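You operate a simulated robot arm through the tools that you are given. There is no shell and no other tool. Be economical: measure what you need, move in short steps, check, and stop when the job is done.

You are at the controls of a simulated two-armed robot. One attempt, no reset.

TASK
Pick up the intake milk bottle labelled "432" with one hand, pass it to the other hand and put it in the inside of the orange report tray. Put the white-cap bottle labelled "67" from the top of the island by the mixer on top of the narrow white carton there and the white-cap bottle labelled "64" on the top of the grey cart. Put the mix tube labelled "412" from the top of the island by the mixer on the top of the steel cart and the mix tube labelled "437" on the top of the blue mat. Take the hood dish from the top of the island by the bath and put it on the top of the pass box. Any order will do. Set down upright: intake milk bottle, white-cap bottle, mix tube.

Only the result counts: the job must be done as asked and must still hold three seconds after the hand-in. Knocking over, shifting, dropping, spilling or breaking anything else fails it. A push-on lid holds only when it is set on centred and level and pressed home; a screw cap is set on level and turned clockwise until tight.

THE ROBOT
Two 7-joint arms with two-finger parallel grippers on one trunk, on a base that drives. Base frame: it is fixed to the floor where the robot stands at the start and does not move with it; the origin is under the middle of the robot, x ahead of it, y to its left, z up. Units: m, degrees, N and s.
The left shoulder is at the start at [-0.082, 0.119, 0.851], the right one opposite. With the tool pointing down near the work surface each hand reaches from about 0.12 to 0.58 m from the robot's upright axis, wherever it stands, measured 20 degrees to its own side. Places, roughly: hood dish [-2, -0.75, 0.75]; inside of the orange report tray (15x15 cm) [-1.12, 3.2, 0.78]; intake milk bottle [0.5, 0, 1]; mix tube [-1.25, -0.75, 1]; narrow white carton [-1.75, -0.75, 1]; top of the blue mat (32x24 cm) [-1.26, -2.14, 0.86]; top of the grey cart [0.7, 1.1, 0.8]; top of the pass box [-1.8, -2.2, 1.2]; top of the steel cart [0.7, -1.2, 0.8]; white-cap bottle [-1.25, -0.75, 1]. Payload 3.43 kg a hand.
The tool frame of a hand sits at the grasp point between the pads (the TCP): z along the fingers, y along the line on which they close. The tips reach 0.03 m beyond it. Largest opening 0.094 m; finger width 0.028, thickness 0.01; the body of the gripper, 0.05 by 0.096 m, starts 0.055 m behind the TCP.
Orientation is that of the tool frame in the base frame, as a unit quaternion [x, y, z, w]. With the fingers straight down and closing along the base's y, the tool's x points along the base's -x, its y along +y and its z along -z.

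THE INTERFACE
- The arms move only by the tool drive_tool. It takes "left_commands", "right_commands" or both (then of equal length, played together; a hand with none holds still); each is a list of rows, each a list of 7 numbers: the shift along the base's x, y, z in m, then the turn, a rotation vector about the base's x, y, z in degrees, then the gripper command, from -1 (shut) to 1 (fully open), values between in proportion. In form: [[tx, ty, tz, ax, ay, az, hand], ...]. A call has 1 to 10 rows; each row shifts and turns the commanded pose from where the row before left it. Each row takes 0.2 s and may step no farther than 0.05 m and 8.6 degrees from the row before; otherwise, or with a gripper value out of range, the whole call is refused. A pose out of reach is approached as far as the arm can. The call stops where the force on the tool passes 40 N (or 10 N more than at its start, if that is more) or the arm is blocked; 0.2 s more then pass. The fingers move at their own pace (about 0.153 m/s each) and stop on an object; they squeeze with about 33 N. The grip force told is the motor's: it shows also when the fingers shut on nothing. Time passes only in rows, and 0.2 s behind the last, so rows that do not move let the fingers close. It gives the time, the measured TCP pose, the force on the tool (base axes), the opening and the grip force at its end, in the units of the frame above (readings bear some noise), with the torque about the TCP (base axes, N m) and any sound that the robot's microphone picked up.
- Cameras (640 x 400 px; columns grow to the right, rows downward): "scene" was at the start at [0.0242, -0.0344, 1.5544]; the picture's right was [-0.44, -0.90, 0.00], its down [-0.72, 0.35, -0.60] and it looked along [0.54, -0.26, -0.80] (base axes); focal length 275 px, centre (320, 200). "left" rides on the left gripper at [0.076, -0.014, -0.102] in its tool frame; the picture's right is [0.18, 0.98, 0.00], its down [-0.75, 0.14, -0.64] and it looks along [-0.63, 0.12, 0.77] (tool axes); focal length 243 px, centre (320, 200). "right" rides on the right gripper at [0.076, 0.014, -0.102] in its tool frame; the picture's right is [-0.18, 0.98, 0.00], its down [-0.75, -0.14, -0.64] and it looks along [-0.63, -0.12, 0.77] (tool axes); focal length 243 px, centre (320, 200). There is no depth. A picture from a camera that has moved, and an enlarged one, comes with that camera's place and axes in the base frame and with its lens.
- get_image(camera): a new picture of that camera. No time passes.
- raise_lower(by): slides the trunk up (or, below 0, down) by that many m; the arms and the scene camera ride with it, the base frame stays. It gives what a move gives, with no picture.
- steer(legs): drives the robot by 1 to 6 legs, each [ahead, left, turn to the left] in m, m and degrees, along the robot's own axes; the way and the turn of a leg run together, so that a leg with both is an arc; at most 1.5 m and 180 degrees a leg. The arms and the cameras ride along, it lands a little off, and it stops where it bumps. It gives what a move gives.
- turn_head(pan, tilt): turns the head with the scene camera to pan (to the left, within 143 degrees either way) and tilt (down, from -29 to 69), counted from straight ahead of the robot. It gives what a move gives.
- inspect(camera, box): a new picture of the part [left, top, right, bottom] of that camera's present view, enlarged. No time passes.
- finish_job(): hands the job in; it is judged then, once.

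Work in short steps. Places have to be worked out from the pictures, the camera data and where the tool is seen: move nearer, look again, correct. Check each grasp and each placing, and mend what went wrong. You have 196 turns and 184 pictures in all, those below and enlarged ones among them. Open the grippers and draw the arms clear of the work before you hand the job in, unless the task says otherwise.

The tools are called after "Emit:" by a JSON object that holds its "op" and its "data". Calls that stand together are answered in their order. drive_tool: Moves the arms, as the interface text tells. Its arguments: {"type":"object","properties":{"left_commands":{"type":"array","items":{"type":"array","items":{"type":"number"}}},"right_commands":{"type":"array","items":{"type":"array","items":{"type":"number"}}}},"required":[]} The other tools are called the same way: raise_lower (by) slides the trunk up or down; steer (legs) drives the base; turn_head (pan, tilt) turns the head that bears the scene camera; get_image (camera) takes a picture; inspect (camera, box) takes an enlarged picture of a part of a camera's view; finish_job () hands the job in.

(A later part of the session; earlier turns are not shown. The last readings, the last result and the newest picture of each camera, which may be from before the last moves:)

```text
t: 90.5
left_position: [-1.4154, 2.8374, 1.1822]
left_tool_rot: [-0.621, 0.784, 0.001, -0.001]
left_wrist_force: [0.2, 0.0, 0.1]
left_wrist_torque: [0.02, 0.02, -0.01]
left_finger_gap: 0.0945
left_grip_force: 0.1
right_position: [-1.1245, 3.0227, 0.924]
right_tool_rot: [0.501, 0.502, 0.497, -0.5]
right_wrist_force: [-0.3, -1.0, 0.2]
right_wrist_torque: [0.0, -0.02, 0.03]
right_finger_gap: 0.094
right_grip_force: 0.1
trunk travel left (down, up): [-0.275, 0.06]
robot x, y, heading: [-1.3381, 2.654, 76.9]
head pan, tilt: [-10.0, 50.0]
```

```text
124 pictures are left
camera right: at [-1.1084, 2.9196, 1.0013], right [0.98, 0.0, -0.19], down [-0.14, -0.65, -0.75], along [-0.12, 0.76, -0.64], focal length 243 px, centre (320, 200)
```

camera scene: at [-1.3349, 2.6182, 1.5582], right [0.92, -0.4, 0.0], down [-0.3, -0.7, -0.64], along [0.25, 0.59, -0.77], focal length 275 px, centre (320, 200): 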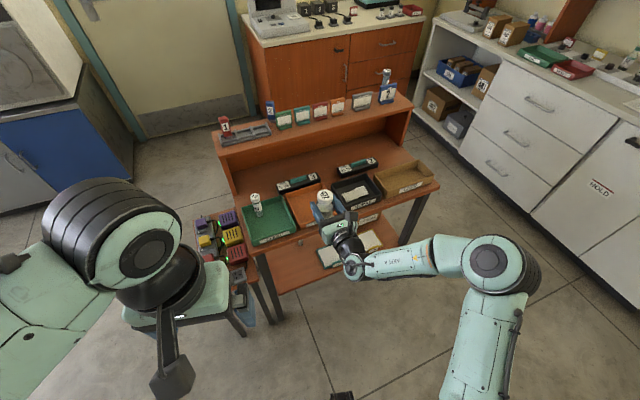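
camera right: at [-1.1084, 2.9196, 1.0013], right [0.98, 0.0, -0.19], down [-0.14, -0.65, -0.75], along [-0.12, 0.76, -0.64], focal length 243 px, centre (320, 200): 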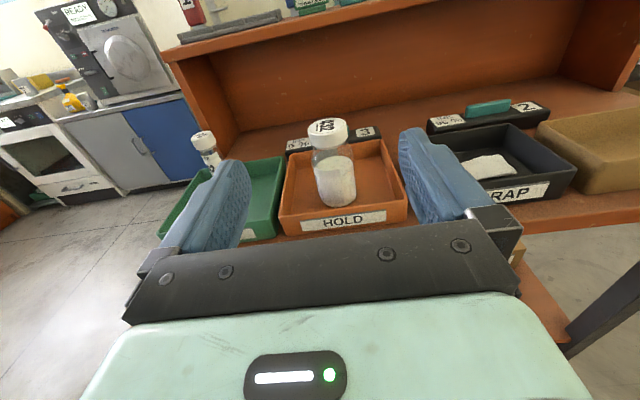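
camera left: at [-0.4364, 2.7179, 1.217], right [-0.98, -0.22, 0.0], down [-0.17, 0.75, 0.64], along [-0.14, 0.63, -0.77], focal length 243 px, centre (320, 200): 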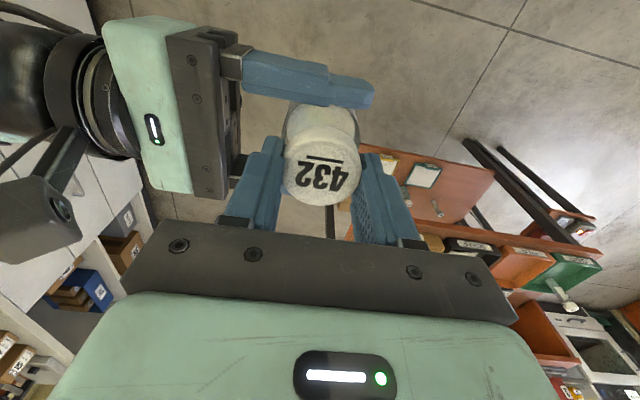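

Bottle 432 is done. I back off and go to the open floor at x≈-0.45 to fold the right tool back to pointing down.

Emit:
{"op": "steer", "data": {"legs": [[-0.08, 0, 13], [0, -0.88, 0]]}}

```text
t: 99.2
left_position: [-0.6037, 2.7406, 1.183]
left_tool_rot: [0.711, -0.703, 0.0, 0.0]
left_wrist_force: [0.3, -0.2, -0.6]
left_wrist_torque: [-0.01, -0.01, -0.01]
left_finger_gap: 0.094
left_grip_force: 0.1
right_position: [-0.3663, 2.9891, 0.9244]
right_tool_rot: [0.438, 0.559, 0.433, -0.555]
right_wrist_force: [-0.5, -0.1, -1.1]
right_wrist_torque: [0.0, -0.01, -0.02]
right_finger_gap: 0.0938
right_grip_force: 0.0
trunk travel left (down, up): [-0.275, 0.06]
robot x, y, heading: [-0.4886, 2.5742, 90.6]
head pan, tilt: [-10.0, 50.0]
```

I fold the right tool down with a steady rotation about a tilted axis (21 rows).

Emit:
{"op": "drive_tool", "data": {"right_commands": [[0, 0, 0.01, 1.45, -5.88, 6.06, 1], [0, 0, 0.01, 1.45, -5.88, 6.06, 1], [0, 0, 0.01, 1.45, -5.88, 6.06, 1], [0, 0, 0.01, 1.45, -5.88, 6.06, 1], [0, -0.01, 0.01, 1.45, -5.88, 6.06, 1], [0, -0.01, 0.01, 1.45, -5.88, 6.06, 1], [0, -0.01, 0.01, 1.45, -5.88, 6.06, 1], [0, -0.01, 0.01, 1.45, -5.88, 6.06, 1], [0, -0.01, 0.01, 1.45, -5.88, 6.06, 1], [0, -0.01, 0.01, 1.45, -5.88, 6.06, 1]]}}

Emit:
{"op": "drive_tool", "data": {"right_commands": [[0, 0, 0.01, 1.45, -5.88, 6.06, 1], [0, 0, 0.01, 1.45, -5.88, 6.06, 1], [0, 0, 0.01, 1.45, -5.88, 6.06, 1], [0, 0, 0.01, 1.45, -5.88, 6.06, 1], [0, -0.01, 0, 1.45, -5.88, 6.06, 1], [0, -0.01, 0, 1.45, -5.88, 6.06, 1], [0, -0.01, 0, 1.45, -5.88, 6.06, 1], [0, -0.01, 0, 1.45, -5.88, 6.06, 1], [0, -0.01, 0, 1.45, -5.88, 6.06, 1], [0, -0.01, 0, 1.45, -5.88, 6.06, 1]]}}

```text
t: 101.4
left_position: [-0.6046, 2.7403, 1.1839]
left_tool_rot: [0.71, -0.704, 0.0, 0.0]
left_wrist_force: [0.5, 0.8, -0.3]
left_wrist_torque: [0.01, 0.01, 0.03]
left_finger_gap: 0.0939
left_grip_force: 0.1
right_position: [-0.3665, 2.9299, 1.0252]
right_tool_rot: [-0.216, 0.83, 0.318, -0.405]
right_wrist_force: [0.2, 0.3, -0.3]
right_wrist_torque: [-0.01, -0.01, -0.01]
right_finger_gap: 0.0943
right_grip_force: 0.1
trunk travel left (down, up): [-0.275, 0.06]
robot x, y, heading: [-0.4882, 2.5739, 90.6]
head pan, tilt: [-10.0, 50.0]
```

```text
t: 103.6
left_position: [-0.6043, 2.7407, 1.1827]
left_tool_rot: [0.71, -0.704, 0.0, 0.0]
left_wrist_force: [-0.3, -0.2, -0.6]
left_wrist_torque: [-0.02, 0.0, -0.02]
left_finger_gap: 0.0938
left_grip_force: 0.0
right_position: [-0.3659, 2.867, 1.0649]
right_tool_rot: [0.752, -0.658, -0.033, 0.038]
right_wrist_force: [-0.1, 0.4, 0.1]
right_wrist_torque: [-0.01, -0.01, 0.01]
right_finger_gap: 0.0943
right_grip_force: 0.0
trunk travel left (down, up): [-0.275, 0.06]
robot x, y, heading: [-0.4828, 2.5723, 90.6]
head pan, tilt: [-10.0, 50.0]
```

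Nearly down; I apply the last ~9° correction and tuck the hand closer.

Emit:
{"op": "drive_tool", "data": {"right_commands": [[0, -0.03, 0.01, 0.2, -2.9, -3.55, 1], [0, -0.03, 0.01, 0.2, -2.9, -3.55, 1], [0, 0, 0, 0, 0, 0, 1]]}}

Emit:
{"op": "steer", "data": {"legs": [[0, -0.32, 0], [-1.4, 0, 0], [-1.0, 0, 0]]}}

Emit:
{"op": "turn_head", "data": {"pan": 125, "tilt": 30}}

Emit:
{"op": "get_image", "data": {"camera": "scene"}}

```text
t: 104.4
left_position: [-0.6036, 2.7406, 1.1841]
left_tool_rot: [0.711, -0.703, -0.001, 0.0]
left_wrist_force: [-0.5, 0.2, 1.1]
left_wrist_torque: [0.0, 0.0, 0.0]
left_finger_gap: 0.094
left_grip_force: 0.0
right_position: [-0.3625, 2.8081, 1.0857]
right_tool_rot: [0.71, -0.704, 0.001, 0.0]
right_wrist_force: [0.3, -0.3, 0.5]
right_wrist_torque: [-0.01, 0.01, -0.02]
right_finger_gap: 0.0939
right_grip_force: 0.1
trunk travel left (down, up): [-0.275, 0.06]
robot x, y, heading: [-0.4878, 2.575, 90.7]
head pan, tilt: [-10.0, 50.0]
```

```text
t: 119.2
left_position: [-0.2638, 0.3487, 1.1828]
left_tool_rot: [-0.707, 0.707, 0.0, 0.001]
left_wrist_force: [0.0, -0.3, 0.0]
left_wrist_torque: [0.03, 0.0, -0.03]
left_finger_gap: 0.0937
left_grip_force: 0.0
right_position: [-0.0244, 0.4167, 1.0861]
right_tool_rot: [-0.706, 0.708, 0.001, 0.0]
right_wrist_force: [0.3, -0.4, 1.1]
right_wrist_torque: [0.02, -0.04, 0.05]
right_finger_gap: 0.0941
right_grip_force: 0.1
trunk travel left (down, up): [-0.275, 0.06]
robot x, y, heading: [-0.1522, 0.1812, 90.1]
head pan, tilt: [-10.0, 50.0]
```

```text
t: 121.3
left_position: [-0.2641, 0.3494, 1.1833]
left_tool_rot: [-0.707, 0.707, 0.0, 0.001]
left_wrist_force: [-0.3, -0.9, 0.1]
left_wrist_torque: [0.03, 0.01, -0.01]
left_finger_gap: 0.0939
left_grip_force: 0.0
right_position: [-0.0237, 0.4171, 1.0872]
right_tool_rot: [-0.706, 0.708, 0.0, -0.001]
right_wrist_force: [-0.6, -0.7, 0.4]
right_wrist_torque: [0.01, 0.02, 0.01]
right_finger_gap: 0.0941
right_grip_force: 0.2
trunk travel left (down, up): [-0.275, 0.06]
robot x, y, heading: [-0.1522, 0.1799, 90.0]
head pan, tilt: [125.0, 30.0]
```

```text
123 pictures are left
camera scene: at [-0.2241, 0.0841, 1.5877], right [-0.57, 0.82, 0.0], down [0.41, 0.29, -0.87], along [-0.71, -0.5, -0.5], focal length 275 px, centre (320, 200)
```

scene: 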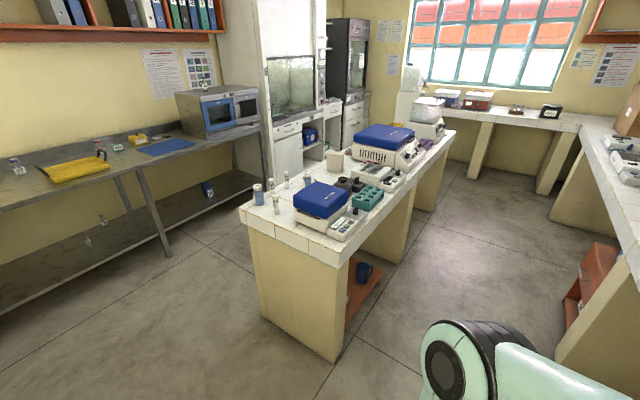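

The items stand near the island's -y edge (x≈-1.05…-1.3), reachable from the aisle between island and bench. I back down the corridor to y≈-1.36 and strafe left into the aisle, facing the island.

Emit:
{"op": "steer", "data": {"legs": [[-1.5, 0, 0], [-0.04, 0, 0], [0, 0.95, 0]]}}

Emit:
{"op": "turn_head", "data": {"pan": 0, "tilt": 45}}

Emit:
{"op": "get_image", "data": {"camera": "scene"}}

```text
t: 137.2
left_position: [-1.221, -1.1205, 1.1838]
left_tool_rot: [-0.701, 0.714, 0.0, 0.0]
left_wrist_force: [-0.1, -0.6, -0.3]
left_wrist_torque: [0.02, 0.01, -0.01]
left_finger_gap: 0.0939
left_grip_force: 0.1
right_position: [-0.9782, -1.0591, 1.0867]
right_tool_rot: [-0.699, 0.715, 0.001, -0.001]
right_wrist_force: [-0.2, 0.0, -0.2]
right_wrist_torque: [0.0, 0.01, 0.01]
right_finger_gap: 0.0943
right_grip_force: 0.1
trunk travel left (down, up): [-0.275, 0.06]
robot x, y, heading: [-1.1117, -1.2879, 88.8]
head pan, tilt: [125.0, 30.0]
```

```text
t: 139.2
left_position: [-1.2206, -1.1203, 1.1839]
left_tool_rot: [-0.7, 0.714, 0.0, 0.0]
left_wrist_force: [0.4, -0.2, 0.0]
left_wrist_torque: [0.02, -0.02, 0.02]
left_finger_gap: 0.0938
left_grip_force: 0.0
right_position: [-0.9778, -1.0589, 1.086]
right_tool_rot: [-0.699, 0.715, 0.001, 0.0]
right_wrist_force: [0.8, 0.0, -0.1]
right_wrist_torque: [0.01, -0.03, 0.04]
right_finger_gap: 0.0939
right_grip_force: 0.0
trunk travel left (down, up): [-0.275, 0.06]
robot x, y, heading: [-1.1104, -1.2887, 89.1]
head pan, tilt: [0.0, 45.0]
```

```text
122 pictures are left
camera scene: at [-1.1091, -1.256, 1.5651], right [1.0, -0.02, 0.0], down [-0.01, -0.71, -0.71], along [0.01, 0.71, -0.71], focal length 275 px, centre (320, 200)
```

scene: 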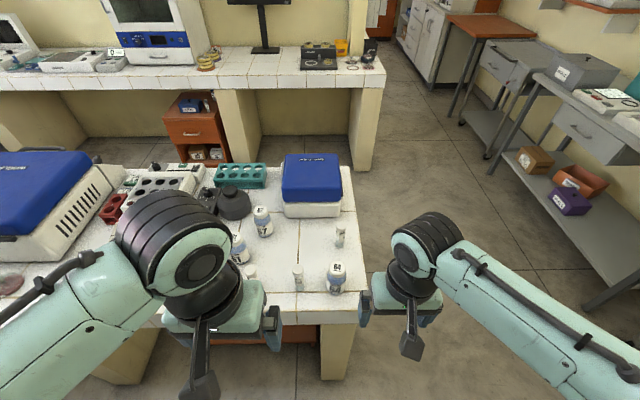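

I enlarge the items area to read labels.

Emit:
{"op": "inspect", "data": {"camera": "scene", "box": [215, 180, 375, 300]}}

Emit:
{"op": "get_image", "data": {"camera": "left"}}

Emit:
{"op": "get_image", "data": {"camera": "right"}}

```text
3.33 times, centred on (295, 240) of scene
camera zoom: at [-1.1091, -1.256, 1.5651], right [1.0, -0.02, 0.0], down [-0.01, -0.71, -0.71], along [0.01, 0.71, -0.71], focal length 918 px, centre (403, 67)
```

zoom: 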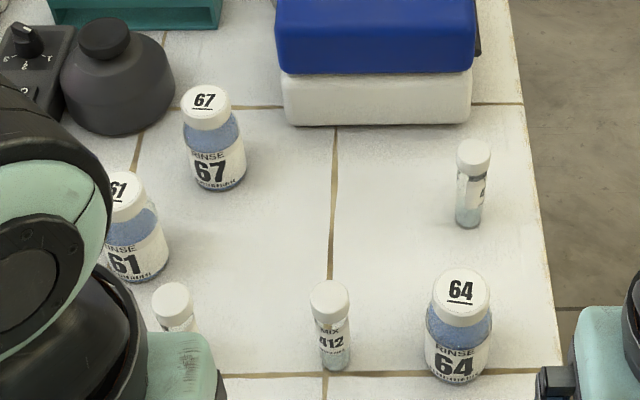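

```text
120 pictures are left
camera left: at [-1.2063, -1.1982, 1.2864], right [-0.99, -0.16, 0.0], down [-0.13, 0.76, 0.64], along [-0.11, 0.63, -0.77], focal length 243 px, centre (320, 200)
```

left: 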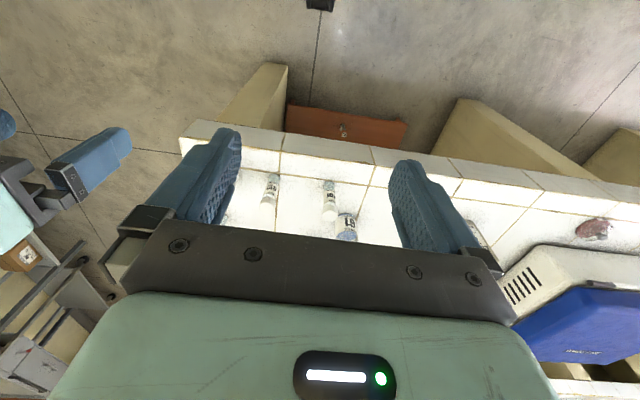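

```text
119 pictures are left
camera right: at [-0.9937, -1.1353, 1.1889], right [-0.98, 0.21, 0.0], down [0.16, 0.75, 0.64], along [0.13, 0.63, -0.77], focal length 243 px, centre (320, 200)
```

right: 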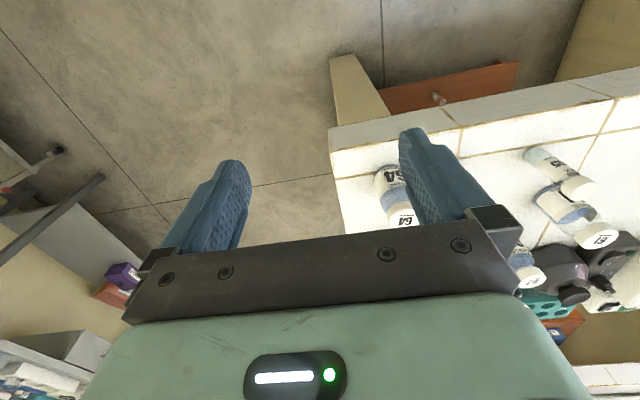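

I need labels for the two other tubes; I zoom on the right-hand one.

Emit:
{"op": "inspect", "data": {"camera": "scene", "box": [322, 216, 362, 256]}}

Emit:
{"op": "inspect", "data": {"camera": "scene", "box": [232, 255, 312, 305]}}

```text
10.00 times, centred on (342, 236) of scene
camera zoom: at [-1.1091, -1.256, 1.5651], right [1.0, -0.02, 0.0], down [-0.01, -0.71, -0.71], along [0.01, 0.71, -0.71], focal length 2754 px, centre (100, -160)
```

zoom: 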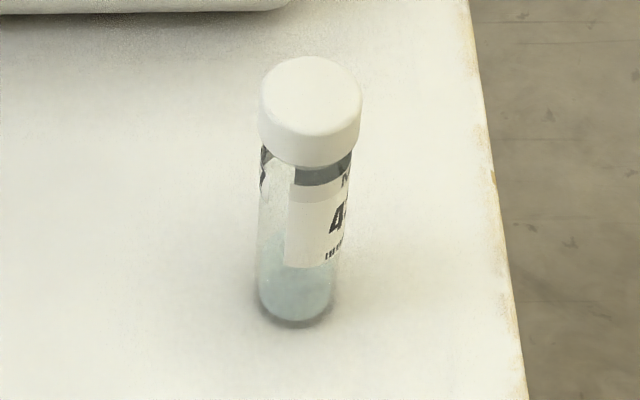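

```text
8.00 times, centred on (272, 280) of scene
camera zoom: at [-1.1091, -1.256, 1.5651], right [1.0, -0.02, 0.0], down [-0.01, -0.71, -0.71], along [0.01, 0.71, -0.71], focal length 2203 px, centre (704, -440)
```

zoom: 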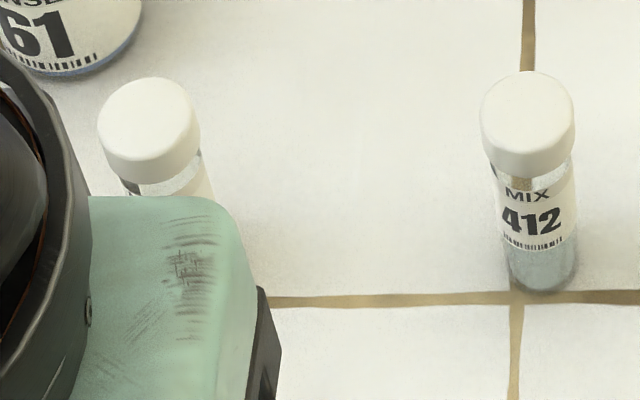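

I zoom the left wrist view, which sees the left tube's label.

Emit:
{"op": "inspect", "data": {"camera": "left", "box": [250, 160, 370, 250]}}

Emit:
{"op": "drive_tool", "data": {"left_commands": [[-0.04, -0.02, 0, 0, 0, 0, 1], [-0.04, -0.02, 0, 0, 0, 0, 1], [-0.04, -0.01, 0, 0, 0, 0, 1]]}}

Emit:
{"op": "inspect", "data": {"camera": "scene", "box": [215, 200, 335, 300]}}

```text
4.44 times, centred on (310, 205) of left
camera zoom: at [-1.2063, -1.1982, 1.2864], right [-0.99, -0.16, 0.0], down [-0.13, 0.76, 0.64], along [-0.11, 0.63, -0.77], focal length 1078 px, centre (364, 178)
```

zoom: 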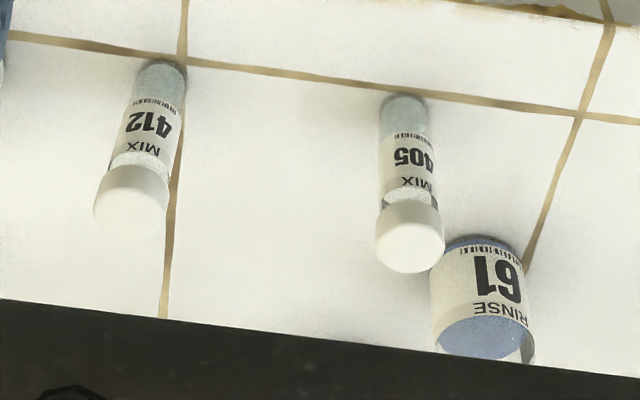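

```text
t: 140.0
left_position: [-1.3425, -1.1721, 1.1841]
left_tool_rot: [-0.7, 0.714, -0.001, 0.0]
left_wrist_force: [0.1, 0.1, 0.2]
left_wrist_torque: [0.01, 0.01, 0.0]
left_finger_gap: 0.0939
left_grip_force: 0.0
right_position: [-0.9792, -1.0599, 1.0864]
right_tool_rot: [-0.699, 0.715, 0.0, -0.001]
right_wrist_force: [-0.9, -1.0, -0.4]
right_wrist_torque: [0.01, -0.04, -0.01]
right_finger_gap: 0.0941
right_grip_force: 0.0
trunk travel left (down, up): [-0.275, 0.06]
robot x, y, heading: [-1.1104, -1.2905, 88.8]
head pan, tilt: [0.0, 45.0]
```

```text
4.00 times, centred on (275, 250) of scene
camera zoom: at [-1.1098, -1.2566, 1.5651], right [1.0, -0.02, 0.0], down [-0.01, -0.71, -0.71], along [0.01, 0.71, -0.71], focal length 1102 px, centre (500, 0)
```

zoom: 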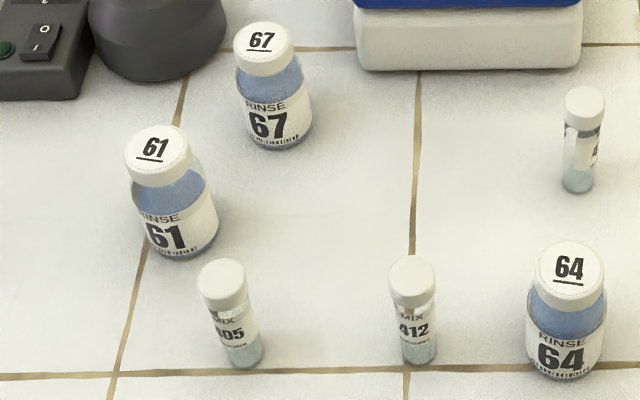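

The three tubes are 405, 412 and (by elimination, "4…") 437. Estimates: table z≈0.86; 437 at [-1.041,-0.742], 412 at [-1.161,-0.886], 64 at [-1.061,-0.885], 67 at [-1.281,-0.684], tops ≈0.95. I take the right hand over 437 at z≈1.01.

Emit:
{"op": "drive_tool", "data": {"right_commands": [[-0.01, 0.03, -0.025, 0, 0, 0, 1], [-0.01, 0.035, -0.025, 0, 0, 0, 1], [-0.01, 0.04, -0.02, 0, 0, 0, 1], [-0.01, 0.045, 0, 0, 0, 0, 1], [-0.01, 0.045, 0, 0, 0, 0, 1], [-0.01, 0.045, 0, 0, 0, 0, 1], [0, 0.04, 0, 0, 0, 0, 1], [0, 0, 0, 0, 0, 0, 1]]}}

Emit:
{"op": "get_image", "data": {"camera": "right"}}

```text
t: 141.8
left_position: [-1.3406, -1.1714, 1.1863]
left_tool_rot: [-0.7, 0.714, 0.0, 0.0]
left_wrist_force: [1.3, 1.4, 0.5]
left_wrist_torque: [0.01, 0.0, 0.01]
left_finger_gap: 0.0939
left_grip_force: 0.0
right_position: [-1.0399, -0.7844, 1.017]
right_tool_rot: [-0.699, 0.715, 0.0, -0.001]
right_wrist_force: [0.5, -0.2, 0.5]
right_wrist_torque: [0.05, 0.01, 0.0]
right_finger_gap: 0.094
right_grip_force: 0.2
right hand out of reach, approached as far as the arm can: row 7
trunk travel left (down, up): [-0.275, 0.06]
robot x, y, heading: [-1.1085, -1.292, 88.9]
head pan, tilt: [0.0, 45.0]
```

```text
114 pictures are left
camera right: at [-1.0559, -0.8596, 1.1191], right [-0.98, 0.2, 0.0], down [0.16, 0.75, 0.64], along [0.13, 0.63, -0.77], focal length 243 px, centre (320, 200)
```

right: 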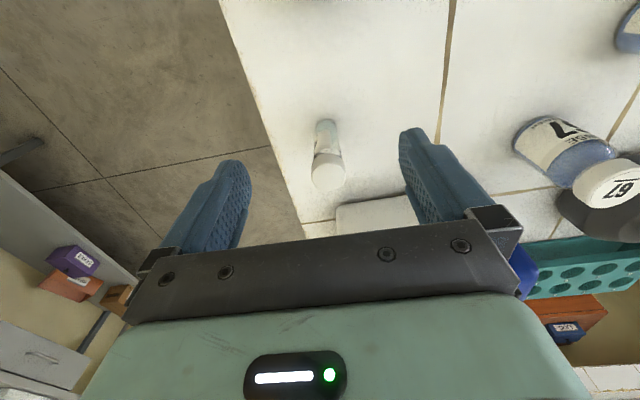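

437's cap is at [-1.040,-0.750]; I'm at the reach limit at this height. I raise the trunk 5 cm and lower the hand accordingly while moving forward.

Emit:
{"op": "raise_lower", "data": {"by": 0.05}}

Emit:
{"op": "drive_tool", "data": {"right_commands": [[0, 0, -0.04, 0, 0, 0, 1], [0, 0.01, -0.03, 0, 0, 0, 1], [0, 0.015, -0.01, 0, 0, 0, 1], [0, 0.01, 0, 0, 0, 0, 1], [0, 0, 0, 0, 0, 0, 1]]}}

Emit:
{"op": "get_image", "data": {"camera": "right"}}

```text
t: 142.8
left_position: [-1.3407, -1.1727, 1.2329]
left_tool_rot: [-0.7, 0.714, -0.001, 0.0]
left_wrist_force: [0.0, 0.3, 0.2]
left_wrist_torque: [0.02, 0.02, 0.0]
left_finger_gap: 0.0941
left_grip_force: 0.0
right_position: [-1.039, -0.7847, 1.0647]
right_tool_rot: [-0.699, 0.715, 0.0, -0.001]
right_wrist_force: [0.8, 0.4, -0.5]
right_wrist_torque: [0.0, -0.01, -0.01]
right_finger_gap: 0.094
right_grip_force: 0.1
trunk travel left (down, up): [-0.325, 0.01]
robot x, y, heading: [-1.1115, -1.2935, 88.7]
head pan, tilt: [0.0, 45.0]
```

```text
t: 144.0
left_position: [-1.3399, -1.1721, 1.2332]
left_tool_rot: [-0.7, 0.714, 0.0, 0.001]
left_wrist_force: [0.2, -0.5, 0.0]
left_wrist_torque: [0.01, 0.0, 0.0]
left_finger_gap: 0.0942
left_grip_force: 0.0
right_position: [-1.0395, -0.7495, 0.984]
right_tool_rot: [-0.699, 0.715, 0.001, -0.001]
right_wrist_force: [0.2, -0.3, -0.6]
right_wrist_torque: [0.01, -0.02, 0.0]
right_finger_gap: 0.0938
right_grip_force: 0.0
trunk travel left (down, up): [-0.325, 0.01]
robot x, y, heading: [-1.1101, -1.2922, 89.0]
head pan, tilt: [0.0, 45.0]
```

```text
113 pictures are left
camera right: at [-1.0539, -0.8254, 1.0868], right [-0.98, 0.21, 0.0], down [0.16, 0.75, 0.64], along [0.13, 0.63, -0.77], focal length 243 px, centre (320, 200)
```

right: 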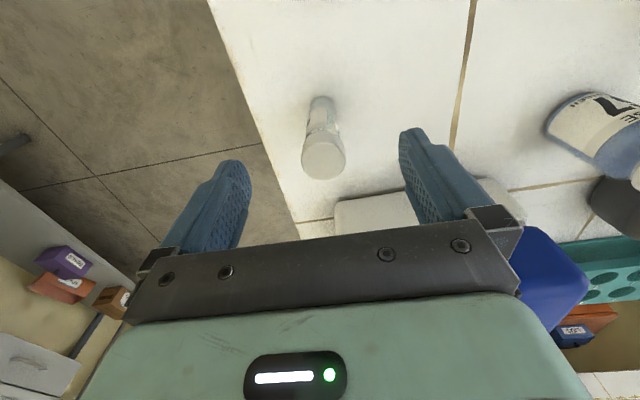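

Aligned to within 3 mm. I descend to z≈0.933 and close on the cap and upper tube.

Emit:
{"op": "drive_tool", "data": {"right_commands": [[0, 0.003, -0.025, 0, 0, 0, 1], [0, 0, -0.026, 0, 0, 0, 1], [0, 0, 0, 0, 0, 0, 0], [0, 0, 0, 0, 0, 0, -1], [0, 0, 0, 0, 0, 0, -1], [0, 0, 0, 0, 0, 0, -1], [0, 0, 0, 0, 0, 0, -1]]}}

Emit:
{"op": "get_image", "data": {"camera": "right"}}

```text
t: 145.6
left_position: [-1.34, -1.1716, 1.2331]
left_tool_rot: [-0.7, 0.714, 0.0, -0.001]
left_wrist_force: [1.2, 1.2, -0.3]
left_wrist_torque: [0.03, -0.01, -0.03]
left_finger_gap: 0.0939
left_grip_force: 0.1
right_position: [-1.0379, -0.7469, 0.9322]
right_tool_rot: [-0.699, 0.715, 0.0, -0.001]
right_wrist_force: [-1.0, -0.9, -1.1]
right_wrist_torque: [-0.01, -0.01, 0.0]
right_finger_gap: 0.0269
right_grip_force: 33.6
trunk travel left (down, up): [-0.325, 0.01]
robot x, y, heading: [-1.1123, -1.2891, 89.0]
head pan, tilt: [0.0, 45.0]
```

```text
112 pictures are left
camera right: at [-1.0532, -0.8221, 1.0352], right [-0.98, 0.21, 0.0], down [0.16, 0.75, 0.64], along [0.13, 0.63, -0.77], focal length 243 px, centre (320, 200)
```

right: 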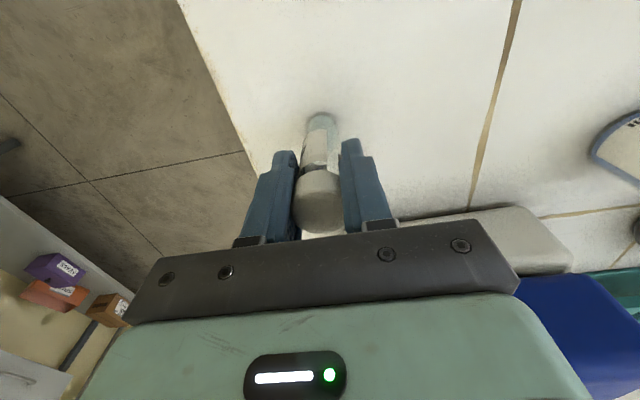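

Gripped (27 mm). I lift and draw it back over the aisle side, away from the others.

Emit:
{"op": "drive_tool", "data": {"right_commands": [[0, 0, 0.03, 0, 0, 0, -1], [0, 0, 0.04, 0, 0, 0, -1], [0.01, -0.01, 0.045, 0, 0, 0, -1], [0.02, -0.04, 0, 0, 0, 0, -1], [0.02, -0.04, 0, 0, 0, 0, -1], [0.02, -0.04, 0.01, 0, 0, 0, -1], [0.02, -0.045, 0, 0, 0, 0, -1], [0.01, -0.045, 0, 0, 0, 0, -1], [0, -0.045, 0, 0, 0, 0, -1]]}}

Emit:
{"op": "inspect", "data": {"camera": "scene", "box": [200, 180, 440, 330]}}

```text
t: 147.6
left_position: [-1.3395, -1.1715, 1.2335]
left_tool_rot: [-0.699, 0.715, -0.001, 0.0]
left_wrist_force: [-0.8, 0.4, -0.2]
left_wrist_torque: [0.03, -0.02, -0.01]
left_finger_gap: 0.0941
left_grip_force: 0.0
right_position: [-0.9401, -1.0145, 1.0583]
right_tool_rot: [-0.699, 0.715, 0.001, -0.001]
right_wrist_force: [0.1, -0.5, 0.4]
right_wrist_torque: [0.0, 0.0, 0.03]
right_finger_gap: 0.027
right_grip_force: 33.1
trunk travel left (down, up): [-0.325, 0.01]
robot x, y, heading: [-1.1111, -1.2913, 88.8]
head pan, tilt: [0.0, 45.0]
```

```text
2.67 times, centred on (320, 255) of scene
camera zoom: at [-1.1089, -1.2583, 1.6193], right [1.0, -0.02, 0.0], down [-0.01, -0.71, -0.71], along [0.01, 0.71, -0.71], focal length 734 px, centre (320, 53)
```

zoom: 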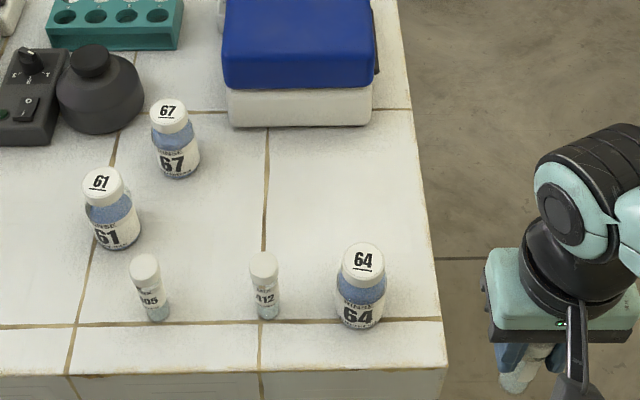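

437 is in hand. To reach 67 I need to go a bit closer; I look steeply down to judge base clearance to the island.

Emit:
{"op": "turn_head", "data": {"pan": 0, "tilt": 69}}

Emit:
{"op": "get_image", "data": {"camera": "scene"}}

```text
t: 148.4
left_position: [-1.34, -1.1709, 1.2332]
left_tool_rot: [-0.7, 0.714, -0.001, 0.0]
left_wrist_force: [0.1, 0.3, -0.8]
left_wrist_torque: [0.01, 0.0, 0.02]
left_finger_gap: 0.0941
left_grip_force: 0.0
right_position: [-0.9402, -1.0135, 1.0575]
right_tool_rot: [-0.699, 0.715, 0.001, 0.0]
right_wrist_force: [0.3, 0.1, -0.4]
right_wrist_torque: [0.0, 0.0, -0.01]
right_finger_gap: 0.0272
right_grip_force: 32.7
trunk travel left (down, up): [-0.325, 0.01]
robot x, y, heading: [-1.1096, -1.2891, 89.2]
head pan, tilt: [0.0, 68.8]
```

```text
110 pictures are left
camera scene: at [-1.1096, -1.282, 1.5906], right [1.0, -0.02, 0.0], down [-0.02, -0.93, -0.36], along [0.01, 0.36, -0.93], focal length 275 px, centre (320, 200)
```

scene: 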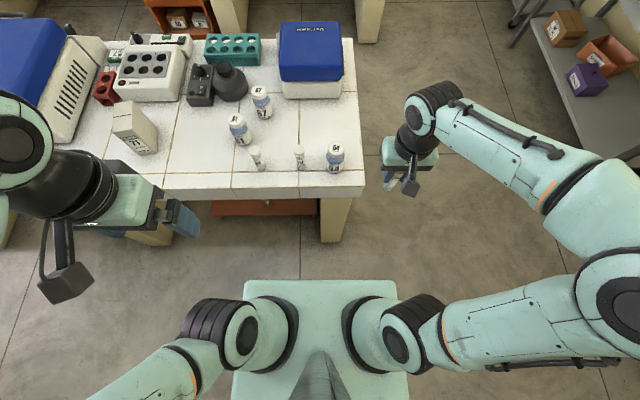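

The base front is well short of the island, so there's room. I move 9 cm ahead and 12 cm left.

Emit:
{"op": "steer", "data": {"legs": [[0.08, 0.12, 0]]}}

Emit:
{"op": "turn_head", "data": {"pan": 15, "tilt": 60}}

Emit:
{"op": "get_image", "data": {"camera": "scene"}}

```text
t: 150.2
left_position: [-1.4593, -1.0902, 1.2334]
left_tool_rot: [-0.701, 0.713, 0.0, 0.0]
left_wrist_force: [0.0, -0.5, -0.4]
left_wrist_torque: [0.0, 0.0, 0.02]
left_finger_gap: 0.0942
left_grip_force: 0.1
right_position: [-1.0588, -0.933, 1.0577]
right_tool_rot: [-0.699, 0.716, 0.001, 0.0]
right_wrist_force: [-0.1, 0.1, 0.1]
right_wrist_torque: [0.02, -0.01, -0.01]
right_finger_gap: 0.027
right_grip_force: 33.1
trunk travel left (down, up): [-0.325, 0.01]
robot x, y, heading: [-1.2335, -1.2094, 88.7]
head pan, tilt: [0.0, 68.8]
```

```text
t: 150.9
left_position: [-1.4599, -1.0897, 1.233]
left_tool_rot: [-0.701, 0.713, 0.001, 0.0]
left_wrist_force: [0.6, 0.1, -0.9]
left_wrist_torque: [-0.01, -0.01, 0.0]
left_finger_gap: 0.0942
left_grip_force: 0.1
right_position: [-1.0593, -0.9324, 1.0579]
right_tool_rot: [-0.699, 0.715, 0.001, 0.0]
right_wrist_force: [0.4, 0.5, -0.8]
right_wrist_torque: [0.01, -0.02, 0.03]
right_finger_gap: 0.027
right_grip_force: 33.4
trunk travel left (down, up): [-0.325, 0.01]
robot x, y, heading: [-1.2298, -1.21, 88.9]
head pan, tilt: [15.0, 60.0]
```

```text
109 pictures are left
camera scene: at [-1.2458, -1.1919, 1.5999], right [0.97, 0.24, 0.0], down [0.21, -0.84, -0.5], along [-0.12, 0.49, -0.87], focal length 275 px, centre (320, 200)
```

scene: 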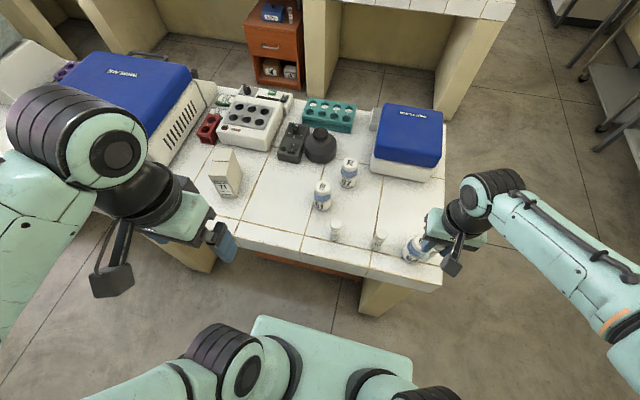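

Carton is the upright box near [-1.62,-0.80]. 67's cap is at [-1.284,-0.682]. I bring the left hand over it at z≈1.01.

Emit:
{"op": "drive_tool", "data": {"left_commands": [[0.0176, 0.039, -0.02, 0, 0, 0, 1], [0.0176, 0.039, -0.02, 0, 0, 0, 1], [0.0176, 0.039, -0.02, 0, 0, 0, 1], [0.0176, 0.039, -0.02, 0, 0, 0, 1], [0.0176, 0.039, -0.02, 0, 0, 0, 1], [0.0176, 0.039, -0.02, 0, 0, 0, 1], [0.0176, 0.039, -0.02, 0, 0, 0, 1], [0.0176, 0.039, -0.025, 0, 0, 0, 1], [0.0176, 0.039, -0.025, 0, 0, 0, 1], [0.0176, 0.039, -0.025, 0, 0, 0, 1]]}}

Emit:
{"op": "get_image", "data": {"camera": "left"}}

```text
t: 153.1
left_position: [-1.2829, -0.7001, 1.0174]
left_tool_rot: [-0.7, 0.714, 0.0, 0.0]
left_wrist_force: [-0.6, 0.0, 0.3]
left_wrist_torque: [-0.01, 0.01, 0.01]
left_finger_gap: 0.0938
left_grip_force: 0.0
right_position: [-1.0592, -0.9311, 1.0577]
right_tool_rot: [-0.699, 0.715, 0.0, -0.001]
right_wrist_force: [-0.5, 1.0, -1.0]
right_wrist_torque: [-0.02, 0.04, -0.01]
right_finger_gap: 0.0269
right_grip_force: 33.7
trunk travel left (down, up): [-0.325, 0.01]
robot x, y, heading: [-1.2336, -1.209, 89.2]
head pan, tilt: [15.0, 60.0]
```

```text
108 pictures are left
camera left: at [-1.2671, -0.7759, 1.1208], right [-0.99, -0.16, 0.0], down [-0.13, 0.76, 0.64], along [-0.11, 0.63, -0.77], focal length 243 px, centre (320, 200)
```

left: 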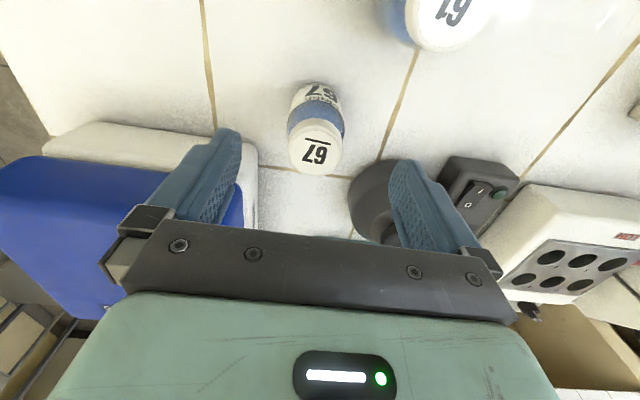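

67's cap centre is [-1.280,-0.683]. The dark knob is close to the left finger, so I narrow the opening to ~66 mm, centre, descend and grip.

Emit:
{"op": "drive_tool", "data": {"left_commands": [[0.003, 0.017, 0, 0, 0, 0, 0.4], [0, 0, -0.02, 0, 0, 0, 0.4], [0, 0, 0, 0, 0, 0, 0.4]]}}

Emit:
{"op": "get_image", "data": {"camera": "left"}}

```text
t: 153.9
left_position: [-1.2805, -0.6817, 0.9979]
left_tool_rot: [-0.7, 0.714, 0.0, 0.0]
left_wrist_force: [0.3, 0.6, -0.2]
left_wrist_torque: [-0.01, -0.02, -0.02]
left_finger_gap: 0.0658
left_grip_force: 0.0
right_position: [-1.0594, -0.9319, 1.0572]
right_tool_rot: [-0.699, 0.715, 0.002, -0.001]
right_wrist_force: [0.2, -0.2, -0.3]
right_wrist_torque: [-0.03, -0.04, 0.0]
right_finger_gap: 0.0269
right_grip_force: 33.0
trunk travel left (down, up): [-0.325, 0.01]
robot x, y, heading: [-1.2289, -1.2092, 88.9]
head pan, tilt: [15.0, 60.0]
```

```text
107 pictures are left
camera left: at [-1.2652, -0.7592, 1.1007], right [-0.99, -0.16, 0.0], down [-0.13, 0.76, 0.64], along [-0.11, 0.63, -0.77], focal length 243 px, centre (320, 200)
```

left: 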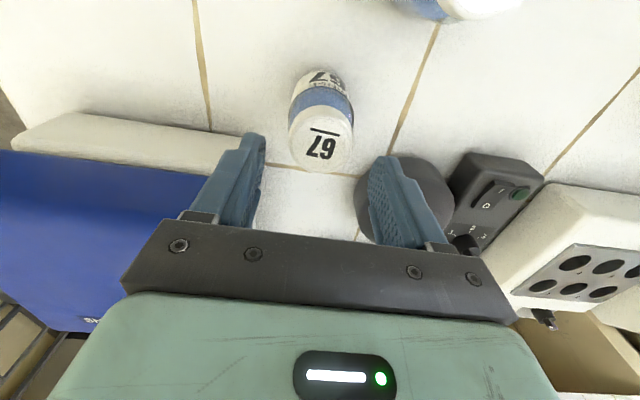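

Clearance to the knob looks sufficient. I shift 3 mm back, descend to z≈0.936 in small steps, then close.

Emit:
{"op": "drive_tool", "data": {"left_commands": [[0.002, -0.003, -0.015, 0, 0, 0, 0.4], [0, 0, -0.015, 0, 0, 0, 0.4], [0, 0, -0.015, 0, 0, 0, 0.4], [0, 0, -0.015, 0, 0, 0, 0.4], [0, 0, 0, 0, 0, 0, -1], [0, 0, 0, 0, 0, 0, -1], [0, 0, 0, 0, 0, 0, -1]]}}

Emit:
{"op": "get_image", "data": {"camera": "left"}}

```text
t: 155.5
left_position: [-1.2778, -0.6854, 0.9397]
left_tool_rot: [-0.7, 0.714, 0.0, 0.0]
left_wrist_force: [-0.9, 1.0, 3.5]
left_wrist_torque: [0.02, 0.01, -0.01]
left_finger_gap: 0.0511
left_grip_force: 33.0
right_position: [-1.0596, -0.9316, 1.0591]
right_tool_rot: [-0.699, 0.715, 0.0, -0.001]
right_wrist_force: [0.0, -0.5, -1.0]
right_wrist_torque: [-0.01, -0.03, 0.05]
right_finger_gap: 0.0266
right_grip_force: 32.7
trunk travel left (down, up): [-0.325, 0.01]
robot x, y, heading: [-1.2315, -1.2098, 89.1]
head pan, tilt: [15.0, 60.0]
```

```text
106 pictures are left
camera left: at [-1.2636, -0.7623, 1.0414], right [-0.99, -0.16, 0.0], down [-0.13, 0.76, 0.64], along [-0.11, 0.63, -0.77], focal length 243 px, centre (320, 200)
```

left: 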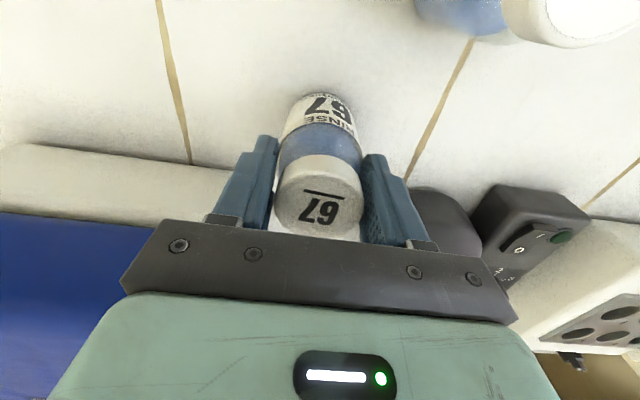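

Gripped at 51 mm. I lift it and draw it back, raising towards z≈1.13.

Emit:
{"op": "drive_tool", "data": {"left_commands": [[0, 0, 0.03, 0, 0, 0, -1], [0, 0, 0.045, 0, 0, 0, -1], [0, -0.02, 0.04, 0, 0, 0, -1], [-0.01, -0.04, 0.02, 0, 0, 0, -1], [-0.01, -0.04, 0.02, 0, 0, 0, -1], [-0.01, -0.04, 0.02, 0, 0, 0, -1], [-0.01, -0.04, 0.02, 0, 0, 0, -1]], "right_commands": [[0, -0.01, 0.02, 0, 0, 0, -1], [0, -0.01, 0.02, 0, 0, 0, -1], [0, -0.01, 0, 0, 0, 0, -1], [0, 0, 0, 0, 0, 0, -1], [0, 0, 0, 0, 0, 0, -1], [0, 0, 0, 0, 0, 0, -1], [0, 0, 0, 0, 0, 0, -1]]}}

Emit:
{"op": "steer", "data": {"legs": [[0, 0.33, 0]]}}

Emit:
{"op": "turn_head", "data": {"pan": 0, "tilt": 50}}

Emit:
{"op": "get_image", "data": {"camera": "scene"}}

```text
t: 157.1
left_position: [-1.3195, -0.8655, 1.1318]
left_tool_rot: [-0.7, 0.714, 0.0, 0.0]
left_wrist_force: [0.3, 0.6, -1.5]
left_wrist_torque: [0.0, -0.01, -0.01]
left_finger_gap: 0.0509
left_grip_force: 33.4
right_position: [-1.0596, -0.9628, 1.0969]
right_tool_rot: [-0.699, 0.715, 0.002, 0.0]
right_wrist_force: [-0.2, -0.8, -0.6]
right_wrist_torque: [-0.01, 0.02, -0.01]
right_finger_gap: 0.0266
right_grip_force: 32.6
trunk travel left (down, up): [-0.325, 0.01]
robot x, y, heading: [-1.2318, -1.2082, 89.0]
head pan, tilt: [15.0, 60.0]
```

```text
t: 160.6
left_position: [-1.6454, -0.8577, 1.1326]
left_tool_rot: [-0.7, 0.714, 0.0, 0.0]
left_wrist_force: [0.4, 0.6, -1.3]
left_wrist_torque: [0.01, -0.03, 0.02]
left_finger_gap: 0.0507
left_grip_force: 33.1
right_position: [-1.3849, -0.9548, 1.0974]
right_tool_rot: [-0.699, 0.715, 0.0, 0.0]
right_wrist_force: [-0.2, -0.2, -0.6]
right_wrist_torque: [0.0, 0.0, 0.0]
right_finger_gap: 0.0263
right_grip_force: 33.0
trunk travel left (down, up): [-0.325, 0.01]
robot x, y, heading: [-1.5562, -1.2033, 88.5]
head pan, tilt: [15.0, 60.0]
```

```text
t: 161.3
left_position: [-1.6447, -0.8578, 1.1313]
left_tool_rot: [-0.7, 0.714, 0.0, 0.0]
left_wrist_force: [0.2, 0.0, -1.7]
left_wrist_torque: [0.01, 0.02, -0.04]
left_finger_gap: 0.0508
left_grip_force: 32.4
right_position: [-1.3851, -0.957, 1.0968]
right_tool_rot: [-0.699, 0.715, 0.0, 0.0]
right_wrist_force: [0.3, -0.3, -0.3]
right_wrist_torque: [0.01, -0.02, 0.01]
right_finger_gap: 0.0265
right_grip_force: 32.6
trunk travel left (down, up): [-0.325, 0.01]
robot x, y, heading: [-1.5577, -1.2058, 88.8]
head pan, tilt: [0.0, 50.0]
```

```text
105 pictures are left
camera scene: at [-1.5545, -1.1731, 1.6124], right [1.0, -0.02, 0.0], down [-0.02, -0.77, -0.64], along [0.01, 0.64, -0.77], focal length 275 px, centre (320, 200)
```

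scene: 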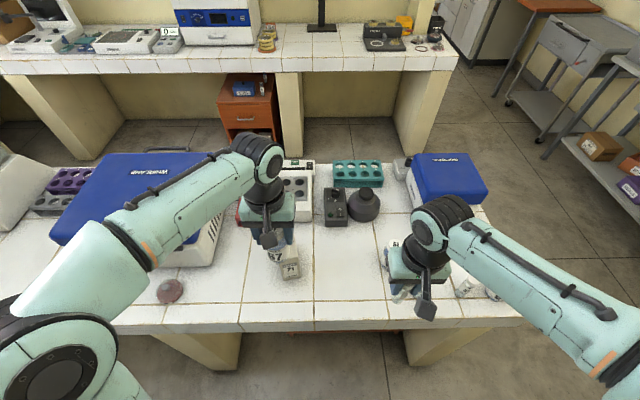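

I zoom on the carton region in both views.

Emit:
{"op": "inspect", "data": {"camera": "scene", "box": [225, 190, 345, 310]}}

Emit:
{"op": "get_image", "data": {"camera": "left"}}

Emit:
{"op": "get_image", "data": {"camera": "right"}}

```text
3.33 times, centred on (285, 250) of scene
camera zoom: at [-1.5545, -1.1731, 1.6124], right [1.0, -0.02, 0.0], down [-0.02, -0.77, -0.64], along [0.01, 0.64, -0.77], focal length 918 px, centre (437, 33)
```

zoom: 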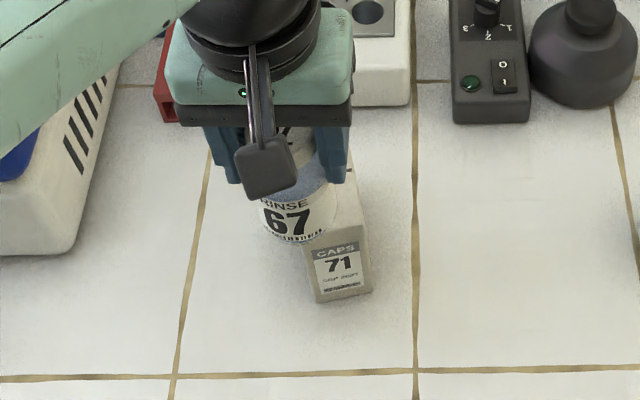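

```text
103 pictures are left
camera left: at [-1.6305, -0.9345, 1.235], right [-0.99, -0.16, 0.0], down [-0.13, 0.76, 0.64], along [-0.1, 0.63, -0.77], focal length 243 px, centre (320, 200)
```

left: 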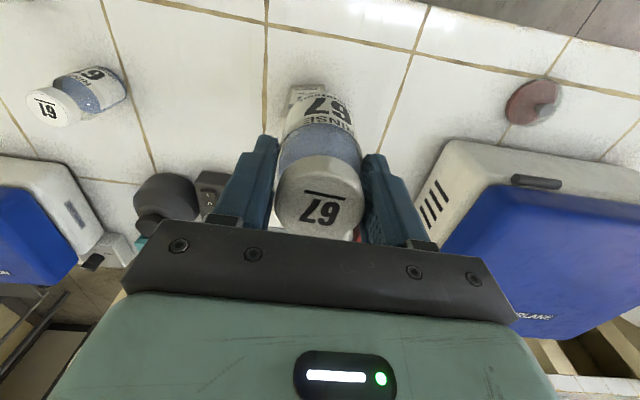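

```text
102 pictures are left
camera right: at [-1.4001, -1.0318, 1.1995], right [-0.98, 0.21, 0.0], down [0.16, 0.75, 0.64], along [0.13, 0.63, -0.77], focal length 243 px, centre (320, 200)
```

right: 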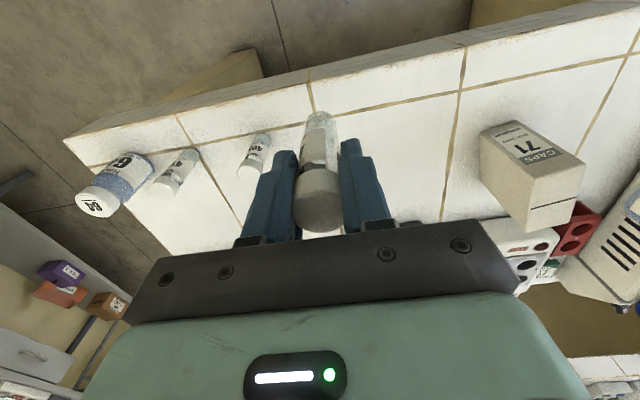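

I zoom the right camera on the carton to measure its top face precisely.

Emit:
{"op": "inspect", "data": {"camera": "right", "box": [460, 100, 620, 250]}}

```text
2.67 times, centred on (540, 175) of right
camera zoom: at [-1.4001, -1.0318, 1.1995], right [-0.98, 0.21, 0.0], down [0.16, 0.75, 0.64], along [0.13, 0.63, -0.77], focal length 647 px, centre (-267, 267)
```

zoom: 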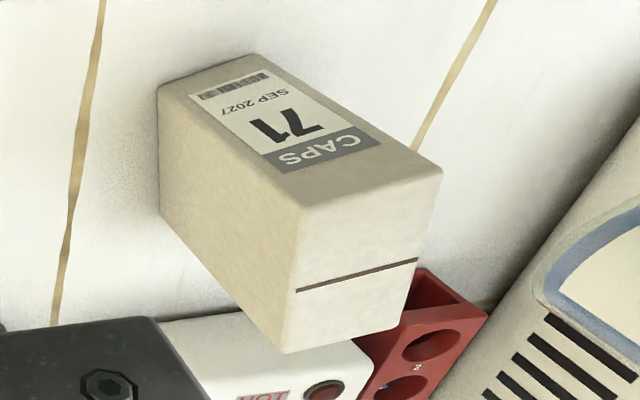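

Carton top: z≈0.978, 5×9 cm, centre ≈[-1.634,-0.790]. The bottle base is 8 cm below the TCP, so I move over the centre and descend to TCP z≈1.068 first.

Emit:
{"op": "drive_tool", "data": {"left_commands": [[0.005, 0.034, 0, 0, 0, 0, -1], [0.006, 0.034, 0, 0, 0, 0, -1], [0, 0, -0.03, 0, 0, 0, -1], [0, 0, -0.03, 0, 0, 0, -1], [0, 0, 0, 0, 0, 0, -1]]}}

Emit:
{"op": "inspect", "data": {"camera": "right", "box": [440, 100, 640, 250]}}

Emit:
{"op": "get_image", "data": {"camera": "left"}}

```text
t: 162.5
left_position: [-1.6344, -0.79, 1.0755]
left_tool_rot: [-0.7, 0.715, 0.0, 0.0]
left_wrist_force: [-0.4, 0.1, -1.2]
left_wrist_torque: [0.0, 0.01, 0.03]
left_finger_gap: 0.0509
left_grip_force: 32.8
right_position: [-1.3855, -0.9562, 1.0966]
right_tool_rot: [-0.699, 0.715, 0.001, 0.0]
right_wrist_force: [0.5, 0.3, -1.6]
right_wrist_torque: [0.02, 0.0, 0.01]
right_finger_gap: 0.0263
right_grip_force: 32.7
trunk travel left (down, up): [-0.325, 0.01]
robot x, y, heading: [-1.554, -1.2022, 88.5]
head pan, tilt: [0.0, 50.0]
```

```text
2.67 times, centred on (540, 175) of right
camera zoom: at [-1.4001, -1.0319, 1.1996], right [-0.98, 0.21, 0.0], down [0.16, 0.75, 0.64], along [0.13, 0.63, -0.77], focal length 647 px, centre (-267, 267)
```

zoom: 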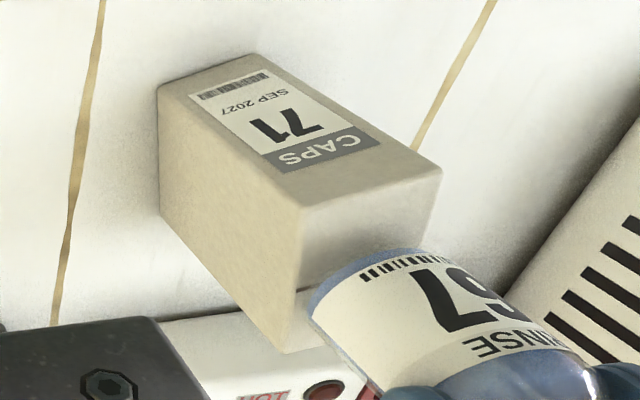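

```text
99 pictures are left
camera left: at [-1.62, -0.8673, 1.1775], right [-0.99, -0.16, 0.0], down [-0.13, 0.76, 0.64], along [-0.1, 0.63, -0.77], focal length 243 px, centre (320, 200)
```

left: 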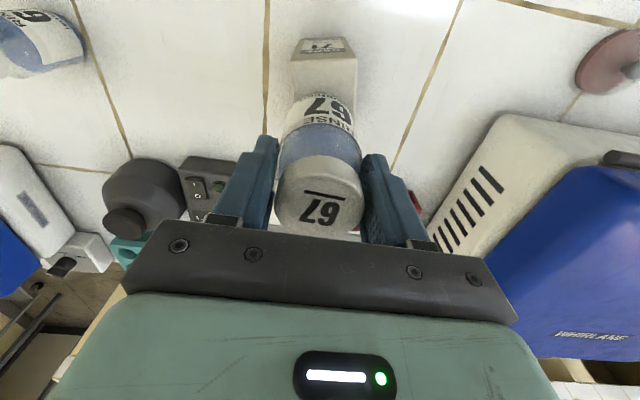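

The geometry matches: the base is ~1.7 cm above the carton, centred. I lower in 5 mm steps.

Emit:
{"op": "drive_tool", "data": {"left_commands": [[0, 0, -0.005, 0, 0, 0, -1], [0, 0, -0.005, 0, 0, 0, -1], [0, 0, -0.004, 0, 0, 0, -1], [0, 0, 0, 0, 0, 0, -1]]}}

Emit:
{"op": "inspect", "data": {"camera": "right", "box": [440, 100, 640, 250]}}

```text
t: 163.5
left_position: [-1.634, -0.7899, 1.0631]
left_tool_rot: [-0.699, 0.715, 0.001, 0.004]
left_wrist_force: [-1.5, 0.3, 30.4]
left_wrist_torque: [-0.14, 0.27, 0.1]
left_finger_gap: 0.0511
left_grip_force: 32.9
right_position: [-1.3848, -0.9571, 1.0979]
right_tool_rot: [-0.699, 0.715, 0.001, 0.0]
right_wrist_force: [-0.5, 0.1, -0.1]
right_wrist_torque: [0.03, -0.01, -0.02]
right_finger_gap: 0.0264
right_grip_force: 32.9
trunk travel left (down, up): [-0.325, 0.01]
robot x, y, heading: [-1.5584, -1.206, 88.6]
head pan, tilt: [0.0, 50.0]
```

```text
2.67 times, centred on (540, 175) of right
camera zoom: at [-1.3999, -1.0331, 1.2002], right [-0.98, 0.21, 0.0], down [0.16, 0.75, 0.64], along [0.13, 0.63, -0.77], focal length 647 px, centre (-267, 267)
```

zoom: 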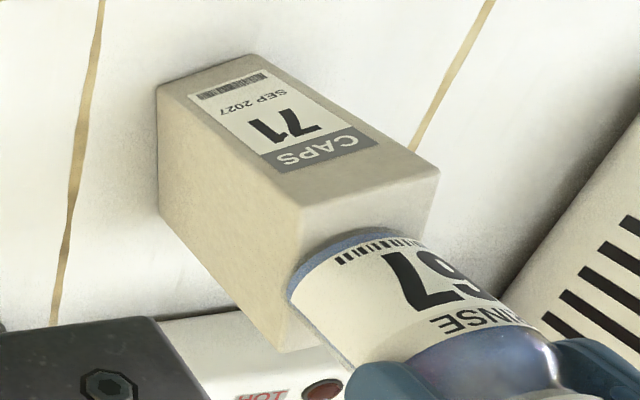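

It has landed (30 N, low torque) and sits on the carton within a few mm of centre. I relax, open and check.

Emit:
{"op": "drive_tool", "data": {"left_commands": [[0, 0, 0.0025, 0, 0, 0, -1], [0, 0, 0, 0, 0, 0, 0.1], [0, 0, 0, 0, 0, 0, 0.3], [0, 0, 0, 0, 0, 0, 0.8], [0, 0, 0, 0, 0, 0, 0.8]]}}

Emit:
{"op": "inspect", "data": {"camera": "right", "box": [440, 100, 640, 250]}}

```text
t: 164.7
left_position: [-1.6337, -0.7903, 1.0612]
left_tool_rot: [-0.699, 0.715, 0.0, 0.0]
left_wrist_force: [-0.8, -0.9, 0.1]
left_wrist_torque: [-0.03, 0.0, 0.0]
left_finger_gap: 0.0847
left_grip_force: 0.1
right_position: [-1.3849, -0.9567, 1.0971]
right_tool_rot: [-0.699, 0.715, 0.001, -0.001]
right_wrist_force: [0.2, 0.2, -0.5]
right_wrist_torque: [-0.04, -0.01, -0.03]
right_finger_gap: 0.026
right_grip_force: 33.2
trunk travel left (down, up): [-0.325, 0.01]
robot x, y, heading: [-1.56, -1.203, 88.8]
head pan, tilt: [0.0, 50.0]
```

```text
2.67 times, centred on (540, 175) of right
camera zoom: at [-1.4001, -1.0319, 1.1995], right [-0.98, 0.21, 0.0], down [0.16, 0.75, 0.64], along [0.13, 0.63, -0.77], focal length 647 px, centre (-267, 267)
```

zoom: 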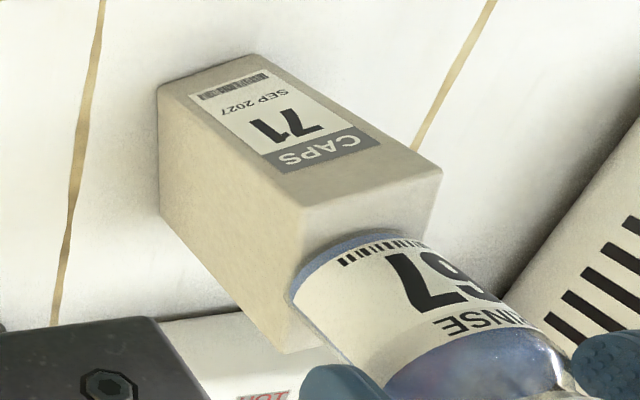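

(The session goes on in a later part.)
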